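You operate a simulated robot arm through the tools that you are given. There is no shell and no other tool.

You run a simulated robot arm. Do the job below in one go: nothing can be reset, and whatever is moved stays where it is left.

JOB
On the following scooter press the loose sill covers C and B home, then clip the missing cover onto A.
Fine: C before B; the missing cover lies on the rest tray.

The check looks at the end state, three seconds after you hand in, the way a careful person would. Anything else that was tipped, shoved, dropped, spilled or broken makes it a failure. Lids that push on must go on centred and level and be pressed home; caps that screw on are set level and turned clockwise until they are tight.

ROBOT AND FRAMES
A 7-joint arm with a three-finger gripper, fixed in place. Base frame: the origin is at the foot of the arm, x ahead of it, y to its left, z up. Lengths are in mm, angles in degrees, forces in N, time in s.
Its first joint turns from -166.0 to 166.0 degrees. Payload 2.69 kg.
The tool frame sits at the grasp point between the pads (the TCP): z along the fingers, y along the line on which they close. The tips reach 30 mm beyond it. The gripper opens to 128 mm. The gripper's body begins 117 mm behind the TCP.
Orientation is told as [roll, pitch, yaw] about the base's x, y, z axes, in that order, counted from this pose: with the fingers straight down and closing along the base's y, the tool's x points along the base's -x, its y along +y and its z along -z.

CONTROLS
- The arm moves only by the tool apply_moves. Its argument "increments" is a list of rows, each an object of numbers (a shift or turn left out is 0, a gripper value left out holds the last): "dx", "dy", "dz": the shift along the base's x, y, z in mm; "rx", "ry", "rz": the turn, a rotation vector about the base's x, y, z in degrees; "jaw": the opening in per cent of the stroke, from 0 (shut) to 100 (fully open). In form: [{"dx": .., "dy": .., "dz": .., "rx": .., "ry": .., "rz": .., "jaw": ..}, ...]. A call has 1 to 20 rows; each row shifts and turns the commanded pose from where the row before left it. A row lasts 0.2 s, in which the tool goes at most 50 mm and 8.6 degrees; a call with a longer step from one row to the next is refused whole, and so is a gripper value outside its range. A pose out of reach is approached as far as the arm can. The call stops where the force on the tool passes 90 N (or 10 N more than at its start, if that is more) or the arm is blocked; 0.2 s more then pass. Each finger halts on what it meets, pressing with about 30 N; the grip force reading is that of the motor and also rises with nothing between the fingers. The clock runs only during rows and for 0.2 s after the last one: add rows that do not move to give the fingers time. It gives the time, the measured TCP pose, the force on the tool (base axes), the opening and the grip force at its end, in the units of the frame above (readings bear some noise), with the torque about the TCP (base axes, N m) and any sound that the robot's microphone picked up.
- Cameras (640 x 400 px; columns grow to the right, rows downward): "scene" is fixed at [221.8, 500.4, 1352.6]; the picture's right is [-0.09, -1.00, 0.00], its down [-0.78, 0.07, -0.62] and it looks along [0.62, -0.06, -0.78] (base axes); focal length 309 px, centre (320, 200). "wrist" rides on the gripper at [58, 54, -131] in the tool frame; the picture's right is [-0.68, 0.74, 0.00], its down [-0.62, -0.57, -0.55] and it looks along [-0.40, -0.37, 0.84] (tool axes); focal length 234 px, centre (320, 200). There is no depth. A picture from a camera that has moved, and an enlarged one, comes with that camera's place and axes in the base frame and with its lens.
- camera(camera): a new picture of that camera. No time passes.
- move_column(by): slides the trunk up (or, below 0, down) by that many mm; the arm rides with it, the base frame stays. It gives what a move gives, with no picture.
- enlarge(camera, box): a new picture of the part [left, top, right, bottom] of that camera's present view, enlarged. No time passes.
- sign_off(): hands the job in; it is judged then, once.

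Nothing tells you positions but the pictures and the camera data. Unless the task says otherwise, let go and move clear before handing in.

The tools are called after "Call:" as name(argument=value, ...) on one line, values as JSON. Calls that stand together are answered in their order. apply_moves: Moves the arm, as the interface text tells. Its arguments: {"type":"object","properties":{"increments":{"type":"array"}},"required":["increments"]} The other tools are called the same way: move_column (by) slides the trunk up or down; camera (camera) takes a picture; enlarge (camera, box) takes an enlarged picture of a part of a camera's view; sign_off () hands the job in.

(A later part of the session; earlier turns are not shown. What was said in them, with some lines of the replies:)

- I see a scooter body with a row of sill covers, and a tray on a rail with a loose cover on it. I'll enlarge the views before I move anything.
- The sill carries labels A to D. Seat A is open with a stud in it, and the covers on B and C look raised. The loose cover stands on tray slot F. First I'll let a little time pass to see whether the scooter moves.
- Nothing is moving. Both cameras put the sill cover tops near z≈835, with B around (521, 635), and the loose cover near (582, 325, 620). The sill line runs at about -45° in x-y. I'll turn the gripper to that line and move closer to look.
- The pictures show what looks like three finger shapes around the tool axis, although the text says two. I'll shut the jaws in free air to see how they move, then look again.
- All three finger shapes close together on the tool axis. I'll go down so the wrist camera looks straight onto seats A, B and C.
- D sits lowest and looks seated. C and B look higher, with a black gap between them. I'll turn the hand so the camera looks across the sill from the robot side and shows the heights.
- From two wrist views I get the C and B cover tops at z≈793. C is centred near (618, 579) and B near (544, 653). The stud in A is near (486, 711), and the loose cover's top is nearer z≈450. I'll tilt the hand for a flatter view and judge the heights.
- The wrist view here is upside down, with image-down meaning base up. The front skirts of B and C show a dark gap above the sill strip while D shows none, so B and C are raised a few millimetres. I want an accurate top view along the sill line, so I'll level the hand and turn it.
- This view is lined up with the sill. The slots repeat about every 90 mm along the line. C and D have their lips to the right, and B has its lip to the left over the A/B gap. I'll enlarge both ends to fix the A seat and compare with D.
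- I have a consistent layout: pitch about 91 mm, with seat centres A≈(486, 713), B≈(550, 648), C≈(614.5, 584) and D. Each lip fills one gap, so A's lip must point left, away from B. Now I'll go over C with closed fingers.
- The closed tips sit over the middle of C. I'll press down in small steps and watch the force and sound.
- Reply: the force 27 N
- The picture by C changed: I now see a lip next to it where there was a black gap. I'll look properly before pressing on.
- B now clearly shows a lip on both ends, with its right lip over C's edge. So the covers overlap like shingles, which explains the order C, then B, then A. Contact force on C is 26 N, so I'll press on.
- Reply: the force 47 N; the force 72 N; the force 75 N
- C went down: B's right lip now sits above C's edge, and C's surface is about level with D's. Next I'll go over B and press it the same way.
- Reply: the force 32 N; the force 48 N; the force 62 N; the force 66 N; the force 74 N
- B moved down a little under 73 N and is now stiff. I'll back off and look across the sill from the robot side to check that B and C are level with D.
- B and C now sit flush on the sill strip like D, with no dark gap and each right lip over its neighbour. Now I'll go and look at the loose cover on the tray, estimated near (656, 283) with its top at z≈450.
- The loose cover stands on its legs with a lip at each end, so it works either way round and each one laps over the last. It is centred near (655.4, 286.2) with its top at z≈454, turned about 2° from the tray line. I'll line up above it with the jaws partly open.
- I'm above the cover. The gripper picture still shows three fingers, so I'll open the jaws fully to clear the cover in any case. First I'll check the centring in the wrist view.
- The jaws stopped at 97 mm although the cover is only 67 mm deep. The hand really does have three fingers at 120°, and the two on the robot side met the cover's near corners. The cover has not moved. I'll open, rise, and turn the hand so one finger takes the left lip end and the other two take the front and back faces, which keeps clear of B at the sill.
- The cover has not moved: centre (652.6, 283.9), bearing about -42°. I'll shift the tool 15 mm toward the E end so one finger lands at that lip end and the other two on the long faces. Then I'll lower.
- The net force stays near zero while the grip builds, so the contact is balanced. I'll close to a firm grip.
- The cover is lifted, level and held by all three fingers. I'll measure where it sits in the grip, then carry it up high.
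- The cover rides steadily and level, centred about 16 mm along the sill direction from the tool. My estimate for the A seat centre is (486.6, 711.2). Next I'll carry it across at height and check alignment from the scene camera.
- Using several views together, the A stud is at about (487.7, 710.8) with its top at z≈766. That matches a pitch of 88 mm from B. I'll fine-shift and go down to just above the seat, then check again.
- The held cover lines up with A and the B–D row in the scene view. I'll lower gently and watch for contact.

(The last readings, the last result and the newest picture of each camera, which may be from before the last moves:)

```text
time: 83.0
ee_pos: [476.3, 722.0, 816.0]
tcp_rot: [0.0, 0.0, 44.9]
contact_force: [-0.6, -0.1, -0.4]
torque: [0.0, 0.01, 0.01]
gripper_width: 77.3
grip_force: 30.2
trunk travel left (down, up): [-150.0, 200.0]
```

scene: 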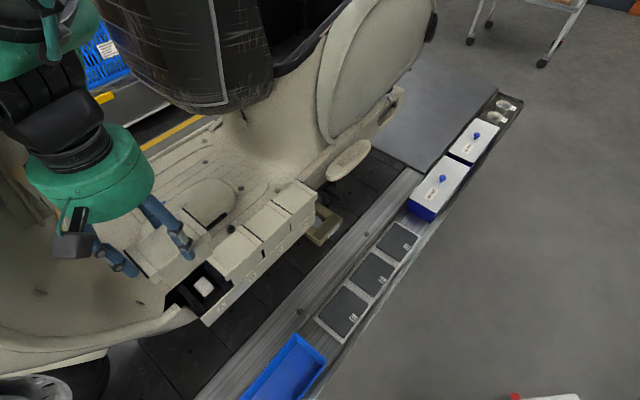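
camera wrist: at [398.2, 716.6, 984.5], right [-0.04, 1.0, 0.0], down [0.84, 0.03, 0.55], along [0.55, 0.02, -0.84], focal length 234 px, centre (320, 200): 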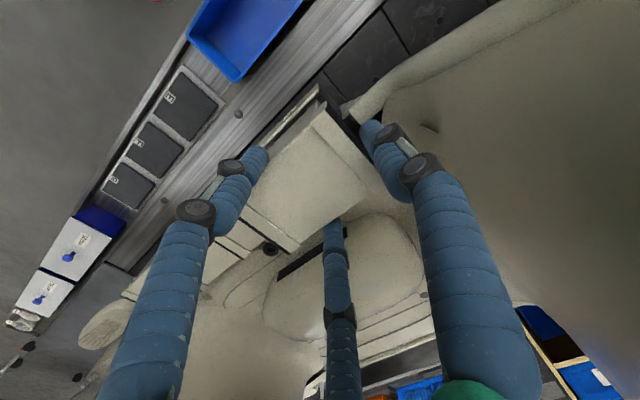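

Call:
apply_moves(increments=[{"dz": -1}, {"dz": -1}, {"dx": 0}])

Call:
apply_moves(increments=[{"dz": -1}, {"dz": -1}, {"dx": 0}])

Call:
enlarge(camera="scene", box=[140, 200, 290, 330])

Call:
enlarge(camera="wrist", box=[220, 50, 400, 270])

```text
time: 83.8
ee_pos: [476.3, 720.5, 814.5]
tcp_rot: [0.0, 0.0, 44.9]
contact_force: [0.6, -0.4, -0.9]
torque: [0.0, 0.03, 0.05]
gripper_width: 77.5
grip_force: 30.4
trunk travel left (down, up): [-150.0, 200.0]
```

```text
time: 84.6
ee_pos: [476.9, 719.6, 811.6]
tcp_rot: [0.0, 0.0, 45.0]
contact_force: [-1.1, -1.4, 5.7]
torque: [-0.17, 0.02, 0.02]
gripper_width: 77.0
grip_force: 30.1
trunk travel left (down, up): [-150.0, 200.0]
```

```text
3.08 times, centred on (215, 265) of scene
camera zoom: at [221.8, 500.4, 1352.6], right [-0.09, -1.0, 0.0], down [-0.78, 0.07, -0.62], along [0.62, -0.06, -0.78], focal length 950 px, centre (643, 0)
```

zoom: 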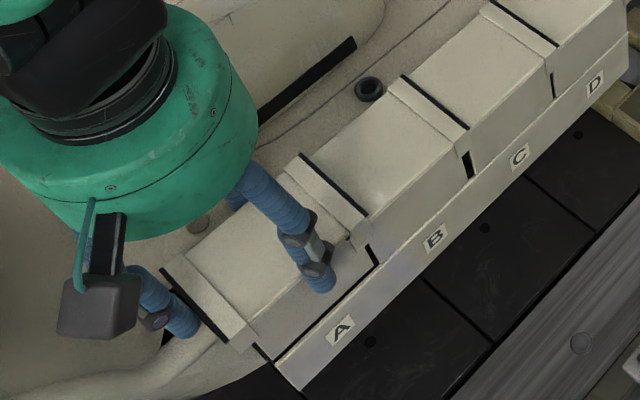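

```text
1.82 times, centred on (310, 160) of wrist
camera zoom: at [397.4, 716.4, 943.7], right [-0.04, 1.0, 0.0], down [0.84, 0.03, 0.55], along [0.55, 0.02, -0.84], focal length 426 px, centre (338, 273)
```

zoom: 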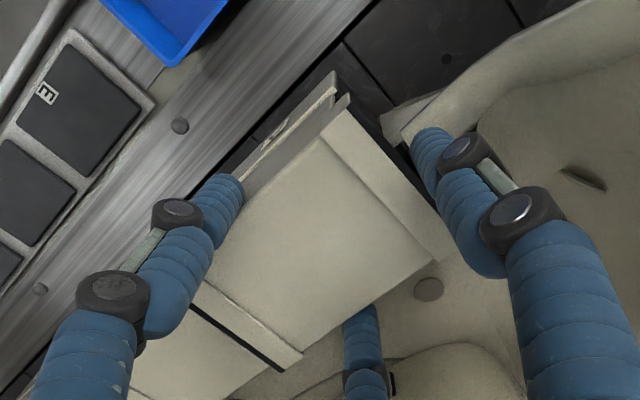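

First contact at TCP z≈812 with a 6 N push-back, which is the stud taking the cover. I'll ease it on in small steps while it is still held level.

Call:
apply_moves(increments=[{"dz": -1}, {"dx": 0}])

Call:
apply_moves(increments=[{"dz": -1}, {"dx": 0}])

```text
time: 85.2
ee_pos: [476.9, 719.5, 809.9]
tcp_rot: [0.0, 0.0, 45.0]
contact_force: [0.0, 0.4, -0.7]
torque: [0.03, 0.01, 0.03]
gripper_width: 77.0
grip_force: 29.5
trunk travel left (down, up): [-150.0, 200.0]
```

```text
time: 85.8
ee_pos: [476.7, 720.3, 808.7]
tcp_rot: [0.0, 0.0, 44.9]
contact_force: [0.3, -1.1, -0.9]
torque: [0.02, -0.01, 0.0]
gripper_width: 77.1
grip_force: 29.7
trunk travel left (down, up): [-150.0, 200.0]
```

Call:
apply_moves(increments=[{"dz": -1}, {"dx": 0}])

Call:
apply_moves(increments=[{"dz": -1}, {"dx": 0}])

Call:
enlarge(camera="scene", box=[140, 200, 290, 330])

```text
time: 86.4
ee_pos: [476.9, 720.0, 808.4]
tcp_rot: [0.0, 0.0, 44.9]
contact_force: [-0.2, 0.6, -1.8]
torque: [-0.01, 0.01, 0.02]
gripper_width: 77.0
grip_force: 30.5
trunk travel left (down, up): [-150.0, 200.0]
```

```text
time: 87.0
ee_pos: [476.7, 720.6, 808.7]
tcp_rot: [0.1, 0.0, 45.0]
contact_force: [-0.3, -1.0, -1.4]
torque: [0.0, 0.0, 0.0]
gripper_width: 77.0
grip_force: 30.2
trunk travel left (down, up): [-150.0, 200.0]
```

```text
3.08 times, centred on (215, 265) of scene
camera zoom: at [221.8, 500.4, 1352.6], right [-0.09, -1.0, 0.0], down [-0.78, 0.07, -0.62], along [0.62, -0.06, -0.78], focal length 950 px, centre (643, 0)
```

zoom: 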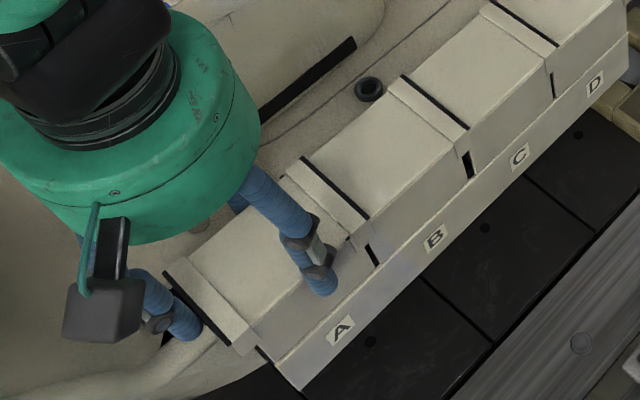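

Call:
apply_moves(increments=[{"dz": -1}, {"dx": 0}])

Call:
apply_moves(increments=[{"dz": -1}, {"dx": 0}])

Call:
apply_moves(increments=[{"dz": -1}, {"dx": 0}])

```text
time: 87.6
ee_pos: [477.5, 720.1, 808.1]
tcp_rot: [0.0, 0.0, 44.9]
contact_force: [-0.3, 0.2, -1.6]
torque: [0.01, 0.01, -0.03]
gripper_width: 77.0
grip_force: 30.3
trunk travel left (down, up): [-150.0, 200.0]
```

```text
time: 88.2
ee_pos: [476.9, 720.6, 806.0]
tcp_rot: [0.0, -0.1, 44.9]
contact_force: [0.0, -0.1, -1.4]
torque: [0.02, 0.03, 0.01]
gripper_width: 77.2
grip_force: 30.2
trunk travel left (down, up): [-150.0, 200.0]
```

```text
time: 88.8
ee_pos: [477.2, 720.8, 805.6]
tcp_rot: [0.0, 0.0, 44.9]
contact_force: [0.3, -0.4, 0.1]
torque: [0.01, 0.01, 0.0]
gripper_width: 77.1
grip_force: 29.2
trunk travel left (down, up): [-150.0, 200.0]
```

Call:
apply_moves(increments=[{"dz": -1}, {"dx": 0}])

Call:
apply_moves(increments=[{"dz": -1}, {"dx": 0}])

Call:
enlarge(camera="scene", box=[140, 200, 290, 330])

Call:
camera(camera="wrist")

```text
time: 89.4
ee_pos: [478.7, 721.0, 804.7]
tcp_rot: [0.0, -0.1, 44.9]
contact_force: [-2.4, -2.1, 12.8]
torque: [-0.42, 0.03, -0.06]
gripper_width: 77.2
grip_force: 29.6
trunk travel left (down, up): [-150.0, 200.0]
```

```text
time: 90.0
ee_pos: [477.5, 719.5, 804.6]
tcp_rot: [0.0, -0.2, 44.9]
contact_force: [-4.7, -2.8, 23.7]
torque: [-0.59, -0.22, -0.12]
gripper_width: 77.1
grip_force: 30.2
trunk travel left (down, up): [-150.0, 200.0]
```

```text
3.08 times, centred on (215, 265) of scene
camera zoom: at [221.8, 500.4, 1352.6], right [-0.09, -1.0, 0.0], down [-0.78, 0.07, -0.62], along [0.62, -0.06, -0.78], focal length 950 px, centre (643, 0)
```

zoom: 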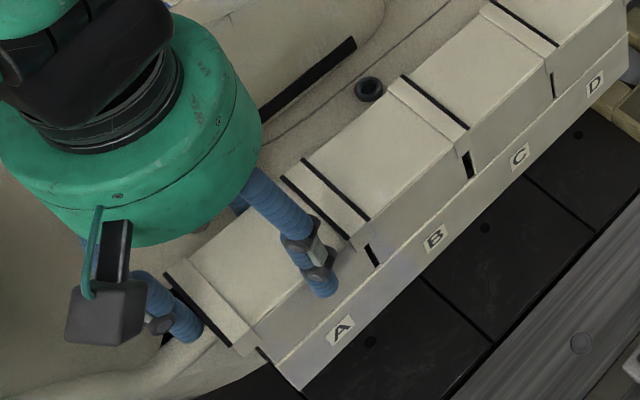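

```text
taken
camera wrist: at [397.3, 716.7, 936.5], right [-0.04, 1.0, 0.0], down [0.83, 0.03, 0.55], along [0.55, 0.02, -0.84], focal length 234 px, centre (320, 200)
```

wrist: 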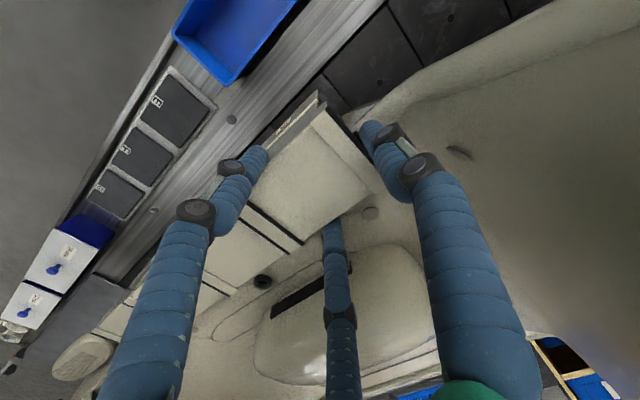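

The cover is well down on the stud with 24 N, close to flush with B. I'll open just enough to free it, rise, close the fingers and press it home from the top.

Call:
apply_moves(increments=[{"jaw": 65}, {"jaw": 72}, {"jaw": 76}, {"dx": 0}, {"dx": 0}])

Call:
camera(camera="wrist")

Call:
enlarge(camera="scene", box=[140, 200, 290, 330])

```text
time: 91.2
ee_pos: [476.6, 720.8, 801.2]
tcp_rot: [0.0, 0.0, 44.9]
contact_force: [0.5, -0.1, 0.0]
torque: [-0.02, 0.0, -0.03]
gripper_width: 96.9
grip_force: 0.1
trunk travel left (down, up): [-150.0, 200.0]
```

```text
taken
camera wrist: at [397.5, 716.7, 934.1], right [-0.04, 1.0, 0.0], down [0.84, 0.03, 0.55], along [0.55, 0.02, -0.84], focal length 234 px, centre (320, 200)
```

wrist: 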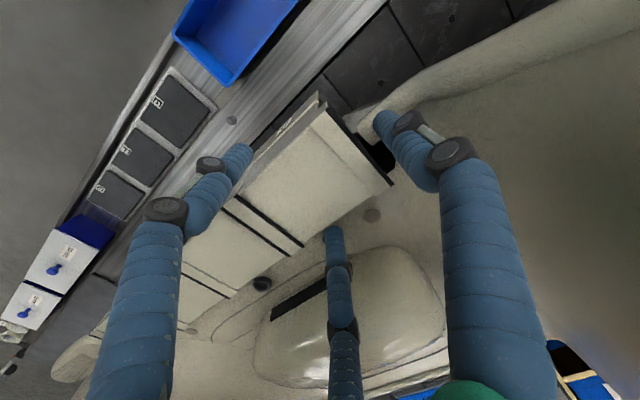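

```text
3.08 times, centred on (215, 265) of scene
camera zoom: at [221.8, 500.4, 1352.6], right [-0.09, -1.0, 0.0], down [-0.78, 0.07, -0.62], along [0.62, -0.06, -0.78], focal length 950 px, centre (643, 0)
```

zoom: 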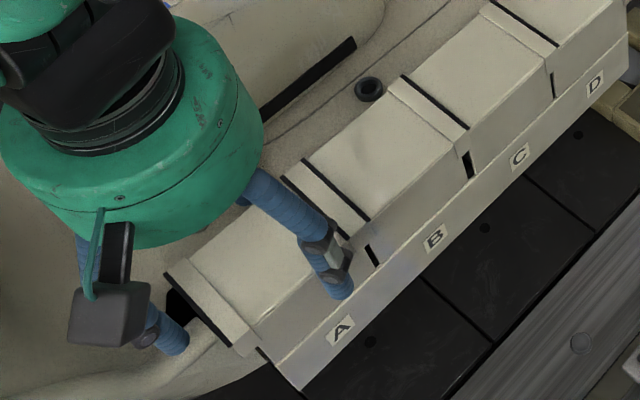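

Released, and the cover stayed in place. I'll rise, close, centre over the cover and press.

Call:
apply_moves(increments=[{"dz": 10}, {"dz": 20}, {"dz": 30}, {"dz": 20, "jaw": 0}, {"dx": 10.3, "dy": -10.3}, {"dx": 0}, {"dx": 0}, {"dx": 0}])

Call:
camera(camera="wrist")

Call:
enlarge(camera="scene", box=[140, 200, 290, 330])

```text
time: 93.0
ee_pos: [487.9, 710.1, 882.9]
tcp_rot: [0.1, 0.0, 44.9]
contact_force: [0.0, 0.7, -0.2]
torque: [-0.01, -0.01, 0.0]
gripper_width: 2.1
grip_force: 29.8
trunk travel left (down, up): [-150.0, 200.0]
```

```text
taken
camera wrist: at [407.5, 706.7, 1014.2], right [-0.04, 1.0, 0.0], down [0.84, 0.03, 0.55], along [0.55, 0.02, -0.84], focal length 234 px, centre (320, 200)
```

wrist: 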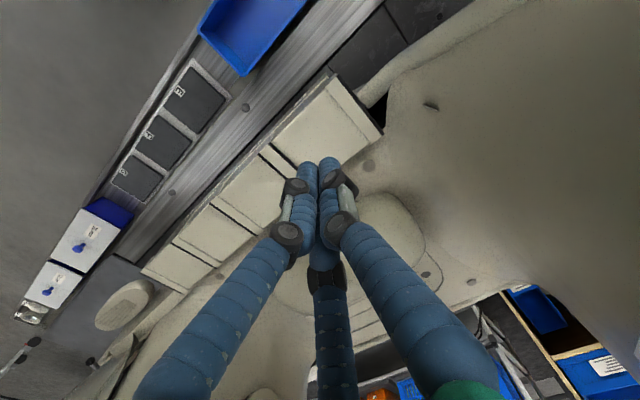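

```text
3.08 times, centred on (215, 265) of scene
camera zoom: at [221.8, 500.4, 1352.6], right [-0.09, -1.0, 0.0], down [-0.78, 0.07, -0.62], along [0.62, -0.06, -0.78], focal length 950 px, centre (643, 0)
```

zoom: 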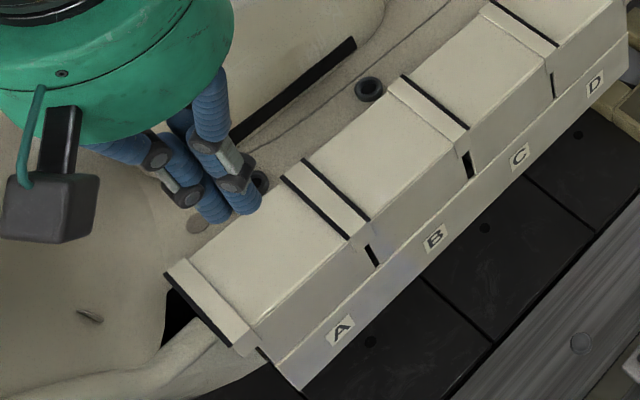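

Call:
apply_moves(increments=[{"dz": -30}, {"dz": -20}, {"dz": -6}, {"dz": -2}, {"dz": -2}, {"dx": 0}])

Call:
apply_moves(increments=[{"dz": -1}, {"dz": -1}, {"dx": 0}])

Call:
apply_moves(increments=[{"dz": -1}, {"dz": -1}, {"dx": 0}])

```text
time: 94.4
ee_pos: [487.0, 710.3, 823.2]
tcp_rot: [-0.1, -0.1, 44.9]
contact_force: [-0.9, 0.3, -0.9]
torque: [0.01, 0.0, 0.02]
gripper_width: 2.2
grip_force: 30.2
trunk travel left (down, up): [-150.0, 200.0]
```

```text
time: 95.2
ee_pos: [486.7, 710.3, 820.6]
tcp_rot: [0.0, 0.0, 44.9]
contact_force: [0.2, 0.1, -0.4]
torque: [-0.01, 0.02, 0.01]
gripper_width: 2.1
grip_force: 29.8
trunk travel left (down, up): [-150.0, 200.0]
```

```text
time: 96.0
ee_pos: [488.5, 710.0, 819.0]
tcp_rot: [0.0, 0.0, 44.9]
contact_force: [0.1, 0.2, 3.1]
torque: [-0.03, -0.03, -0.04]
gripper_width: 6.0
grip_force: 30.6
trunk travel left (down, up): [-150.0, 200.0]
```

Call:
apply_moves(increments=[{"dz": -1}, {"dz": -1}, {"dx": 0}])

Call:
apply_moves(increments=[{"dz": -1}, {"dz": -1}, {"dx": 0}])

Call:
apply_moves(increments=[{"dz": -1}, {"dx": 0}, {"dx": 0}])

```text
time: 96.8
ee_pos: [487.2, 710.3, 818.8]
tcp_rot: [-0.1, -0.1, 44.9]
contact_force: [-3.7, -3.2, 19.7]
torque: [-0.15, 0.07, -0.06]
gripper_width: 6.2
grip_force: 30.2
trunk travel left (down, up): [-150.0, 200.0]
```

```text
time: 97.6
ee_pos: [486.9, 710.5, 818.5]
tcp_rot: [0.0, -0.3, 44.9]
contact_force: [-3.0, -5.9, 39.9]
torque: [-0.3, 0.13, -0.02]
gripper_width: 5.8
grip_force: 29.6
trunk travel left (down, up): [-150.0, 200.0]
```

```text
time: 98.4
ee_pos: [487.1, 710.4, 818.2]
tcp_rot: [0.1, -0.2, 44.9]
contact_force: [-4.3, -6.2, 58.9]
torque: [-0.32, 0.19, -0.04]
gripper_width: 6.0
grip_force: 29.7
trunk travel left (down, up): [-150.0, 200.0]
```

Call:
apply_moves(increments=[{"dz": -1}, {"dx": 0}])

Call:
apply_moves(increments=[{"dz": -1}, {"dx": 0}])

Call:
enlarge(camera="scene", box=[140, 170, 320, 330])

```text
time: 99.0
ee_pos: [486.7, 709.8, 818.9]
tcp_rot: [0.2, -0.4, 45.0]
contact_force: [-2.8, -2.4, 63.4]
torque: [-0.23, 0.2, -0.02]
gripper_width: 6.0
grip_force: 29.7
trunk travel left (down, up): [-150.0, 200.0]
```

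```text
time: 99.6
ee_pos: [486.5, 709.5, 819.2]
tcp_rot: [0.0, -0.5, 44.9]
contact_force: [-3.0, -2.3, 69.3]
torque: [-0.26, 0.09, 0.02]
gripper_width: 6.1
grip_force: 30.0
trunk travel left (down, up): [-150.0, 200.0]
```

```text
2.50 times, centred on (230, 250) of scene
camera zoom: at [221.8, 500.4, 1352.6], right [-0.09, -1.0, 0.0], down [-0.78, 0.07, -0.62], along [0.62, -0.06, -0.78], focal length 772 px, centre (545, 75)
```

zoom: 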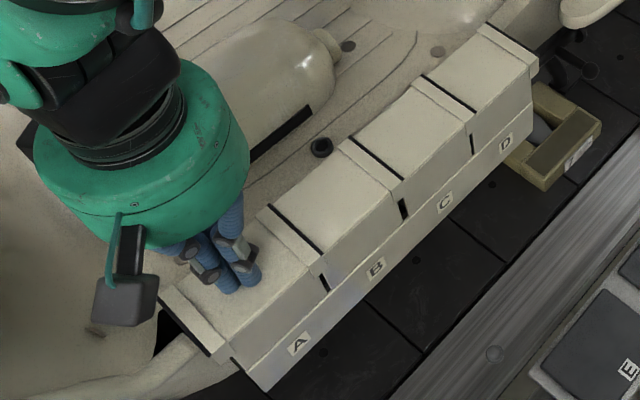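

After the press, the A/B joint looks exactly like the B/C and C/D joints. I'll back off and do a last check of all four covers from the robot side.

Call:
apply_moves(increments=[{"dz": -0.8}, {"dx": 0}, {"dz": 8}, {"dz": 30}, {"dz": 30}, {"dz": 35}, {"dx": -20, "dy": -20, "dz": 20}, {"dx": -20, "dy": -25}, {"dx": -10, "dy": -35}, {"dx": -10, "dy": -35}, {"dx": -10, "dy": -30}, {"dx": 0, "jaw": 100}, {"rz": 7.5}, {"rz": 7.5}, {"dx": 0}])

Call:
apply_moves(increments=[{"rx": 2.25, "ry": -7.15, "dz": -10, "dx": -5}, {"rx": 2.25, "ry": -7.15, "dz": -10, "dx": -5}, {"rx": 2.25, "ry": -7.15, "dz": -10, "dx": -5}, {"rx": 2.25, "ry": -7.15, "dz": -10, "dx": -5}, {"rx": 2.25, "ry": -7.15, "dz": -10, "dx": -5}, {"dx": 0}])

Call:
camera(camera="wrist")

Call:
enlarge(camera="wrist", box=[220, 90, 410, 220])

Call:
camera(camera="scene")

Call:
enlarge(camera="scene", box=[150, 170, 330, 330])

```text
time: 102.8
ee_pos: [418.6, 565.0, 934.5]
tcp_rot: [0.1, 0.0, 59.9]
contact_force: [0.2, -0.1, -0.4]
torque: [0.0, -0.03, 0.01]
gripper_width: 128.0
grip_force: 0.0
trunk travel left (down, up): [-150.0, 200.0]
```

```text
time: 104.2
ee_pos: [393.3, 565.5, 884.1]
tcp_rot: [-27.4, -26.7, 66.5]
contact_force: [0.0, -0.5, 0.0]
torque: [0.04, 0.0, 0.0]
gripper_width: 128.2
grip_force: 0.1
trunk travel left (down, up): [-150.0, 200.0]
```

```text
taken
camera wrist: at [256.2, 521.9, 940.2], right [-0.3, 0.95, 0.0], down [0.31, 0.1, 0.94], along [0.9, 0.28, -0.33], focal length 234 px, centre (320, 200)
```

wrist: 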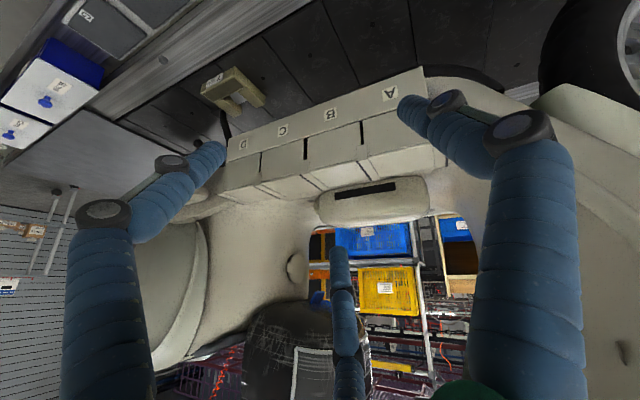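

```text
3.08 times, centred on (315, 155) of wrist
camera zoom: at [256.2, 521.9, 940.2], right [-0.3, 0.95, 0.0], down [0.31, 0.1, 0.94], along [0.9, 0.28, -0.33], focal length 720 px, centre (335, 338)
```

zoom: 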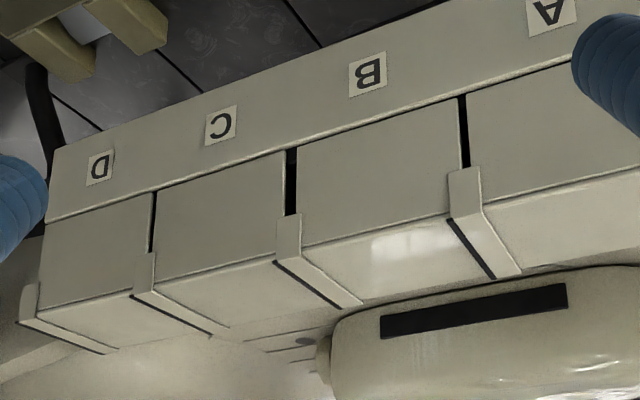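

```text
taken
```

scene: 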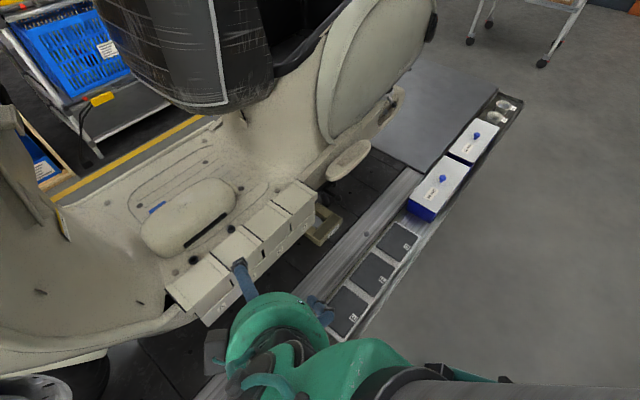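

```text
2.50 times, centred on (240, 250) of scene
camera zoom: at [221.8, 500.4, 1352.6], right [-0.09, -1.0, 0.0], down [-0.78, 0.07, -0.62], along [0.62, -0.06, -0.78], focal length 772 px, centre (520, 75)
```

zoom: 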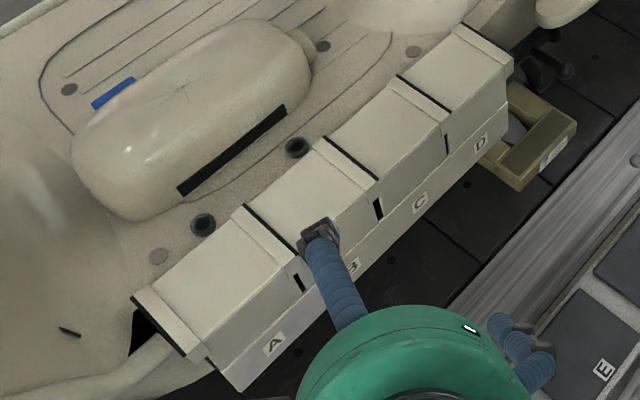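

Call:
enlarge(camera="wrist", box=[225, 130, 325, 210])

Call:
enlarge(camera="wrist", box=[310, 100, 410, 190])

```text
5.00 times, centred on (275, 170) of wrist
camera zoom: at [256.2, 521.9, 940.2], right [-0.3, 0.95, 0.0], down [0.31, 0.1, 0.94], along [0.9, 0.28, -0.33], focal length 1171 px, centre (545, 350)
```

zoom: 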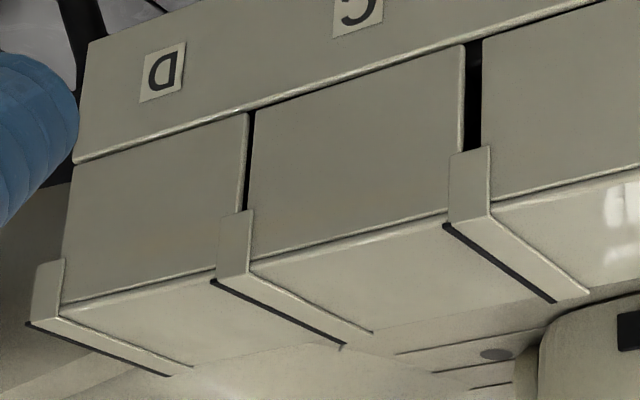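

```text
4.44 times, centred on (360, 145) of wrist
camera zoom: at [256.2, 521.9, 940.2], right [-0.3, 0.95, 0.0], down [0.31, 0.1, 0.94], along [0.9, 0.28, -0.33], focal length 1041 px, centre (142, 444)
```

zoom: 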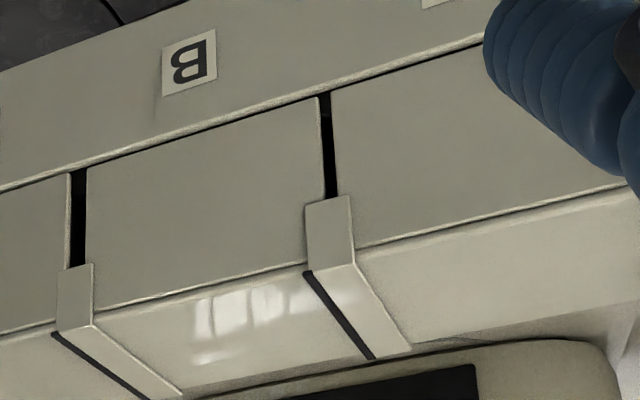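

All four covers are level with each other and flush on the sill strip. The tray slot is empty and nothing else has moved. I'll straighten up and pull clear before handing in.

Call:
apply_moves(increments=[{"rx": -2.25, "ry": 7.15, "dz": 20, "dx": -5}, {"rx": -2.25, "ry": 7.15, "dz": 20, "dx": -5}, {"rx": -2.25, "ry": 7.15, "dz": 20, "dx": -5}, {"rx": -2.25, "ry": 7.15, "dz": 20, "dx": -5}, {"rx": -2.25, "ry": 7.15, "dz": 20, "dx": -5}, {"dz": 40, "dy": -30}, {"dz": 30, "dy": -40}, {"dy": -40}, {"dx": 0}])

Call:
enlarge(camera="scene", box=[150, 170, 330, 330])

Call:
camera(camera="scene")

```text
time: 106.2
ee_pos: [368.1, 452.3, 1056.3]
tcp_rot: [0.0, 0.0, 59.9]
contact_force: [0.7, -1.2, 1.2]
torque: [0.05, 0.01, 0.0]
gripper_width: 127.7
grip_force: 0.1
trunk travel left (down, up): [-150.0, 200.0]
```

```text
2.50 times, centred on (240, 250) of scene
camera zoom: at [221.8, 500.4, 1352.6], right [-0.09, -1.0, 0.0], down [-0.78, 0.07, -0.62], along [0.62, -0.06, -0.78], focal length 772 px, centre (520, 75)
```

zoom: 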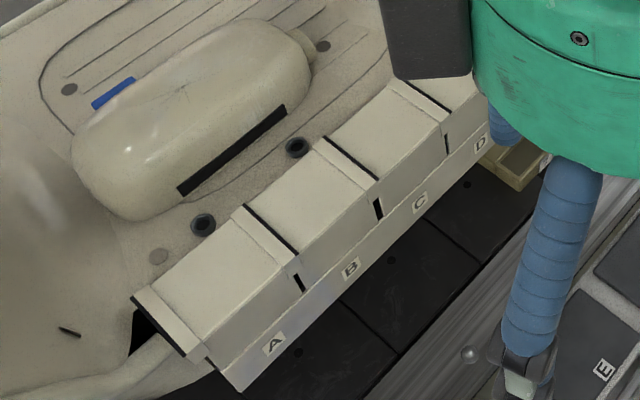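

```text
taken
```

scene: 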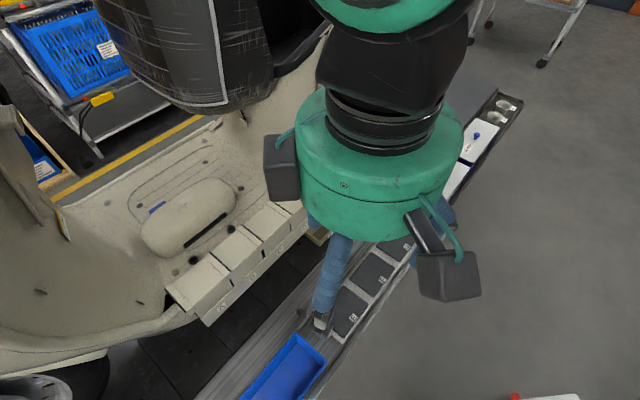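

Covers A, B, C and D sit in line and flush, the arm is clear, and the surroundings are undisturbed. I'm handing in the job.

Call:
sign_off()

```text
The job is handed in.
```

I pressed covers C and B home in that order, then clipped the missing cover from the rest tray onto A and pressed it down. I've handed the job in, and no verdict has come back yet.

- **Fit:** all four covers look level with each other and sit flush on the sill strip in the final views. The joints all look the same, with each cover's right lip over its neighbour.
- **Force:** I pressed each of the three with roughly 70–75 N. None of them moved any further at that load.
- **No click heard:** the microphone reported no sound on any of the presses. I judged them home by height and by the closed gap at the strip.
- **Gripper:** the hand turned out to have three fingers at 120°, not two. My first attempt to grip the loose cover stopped short on its corners, so I re-gripped it from another angle. The cover did not shift on the tray.
- **Surroundings:** I saw nothing else moved or knocked, and the arm was clear when I handed in.
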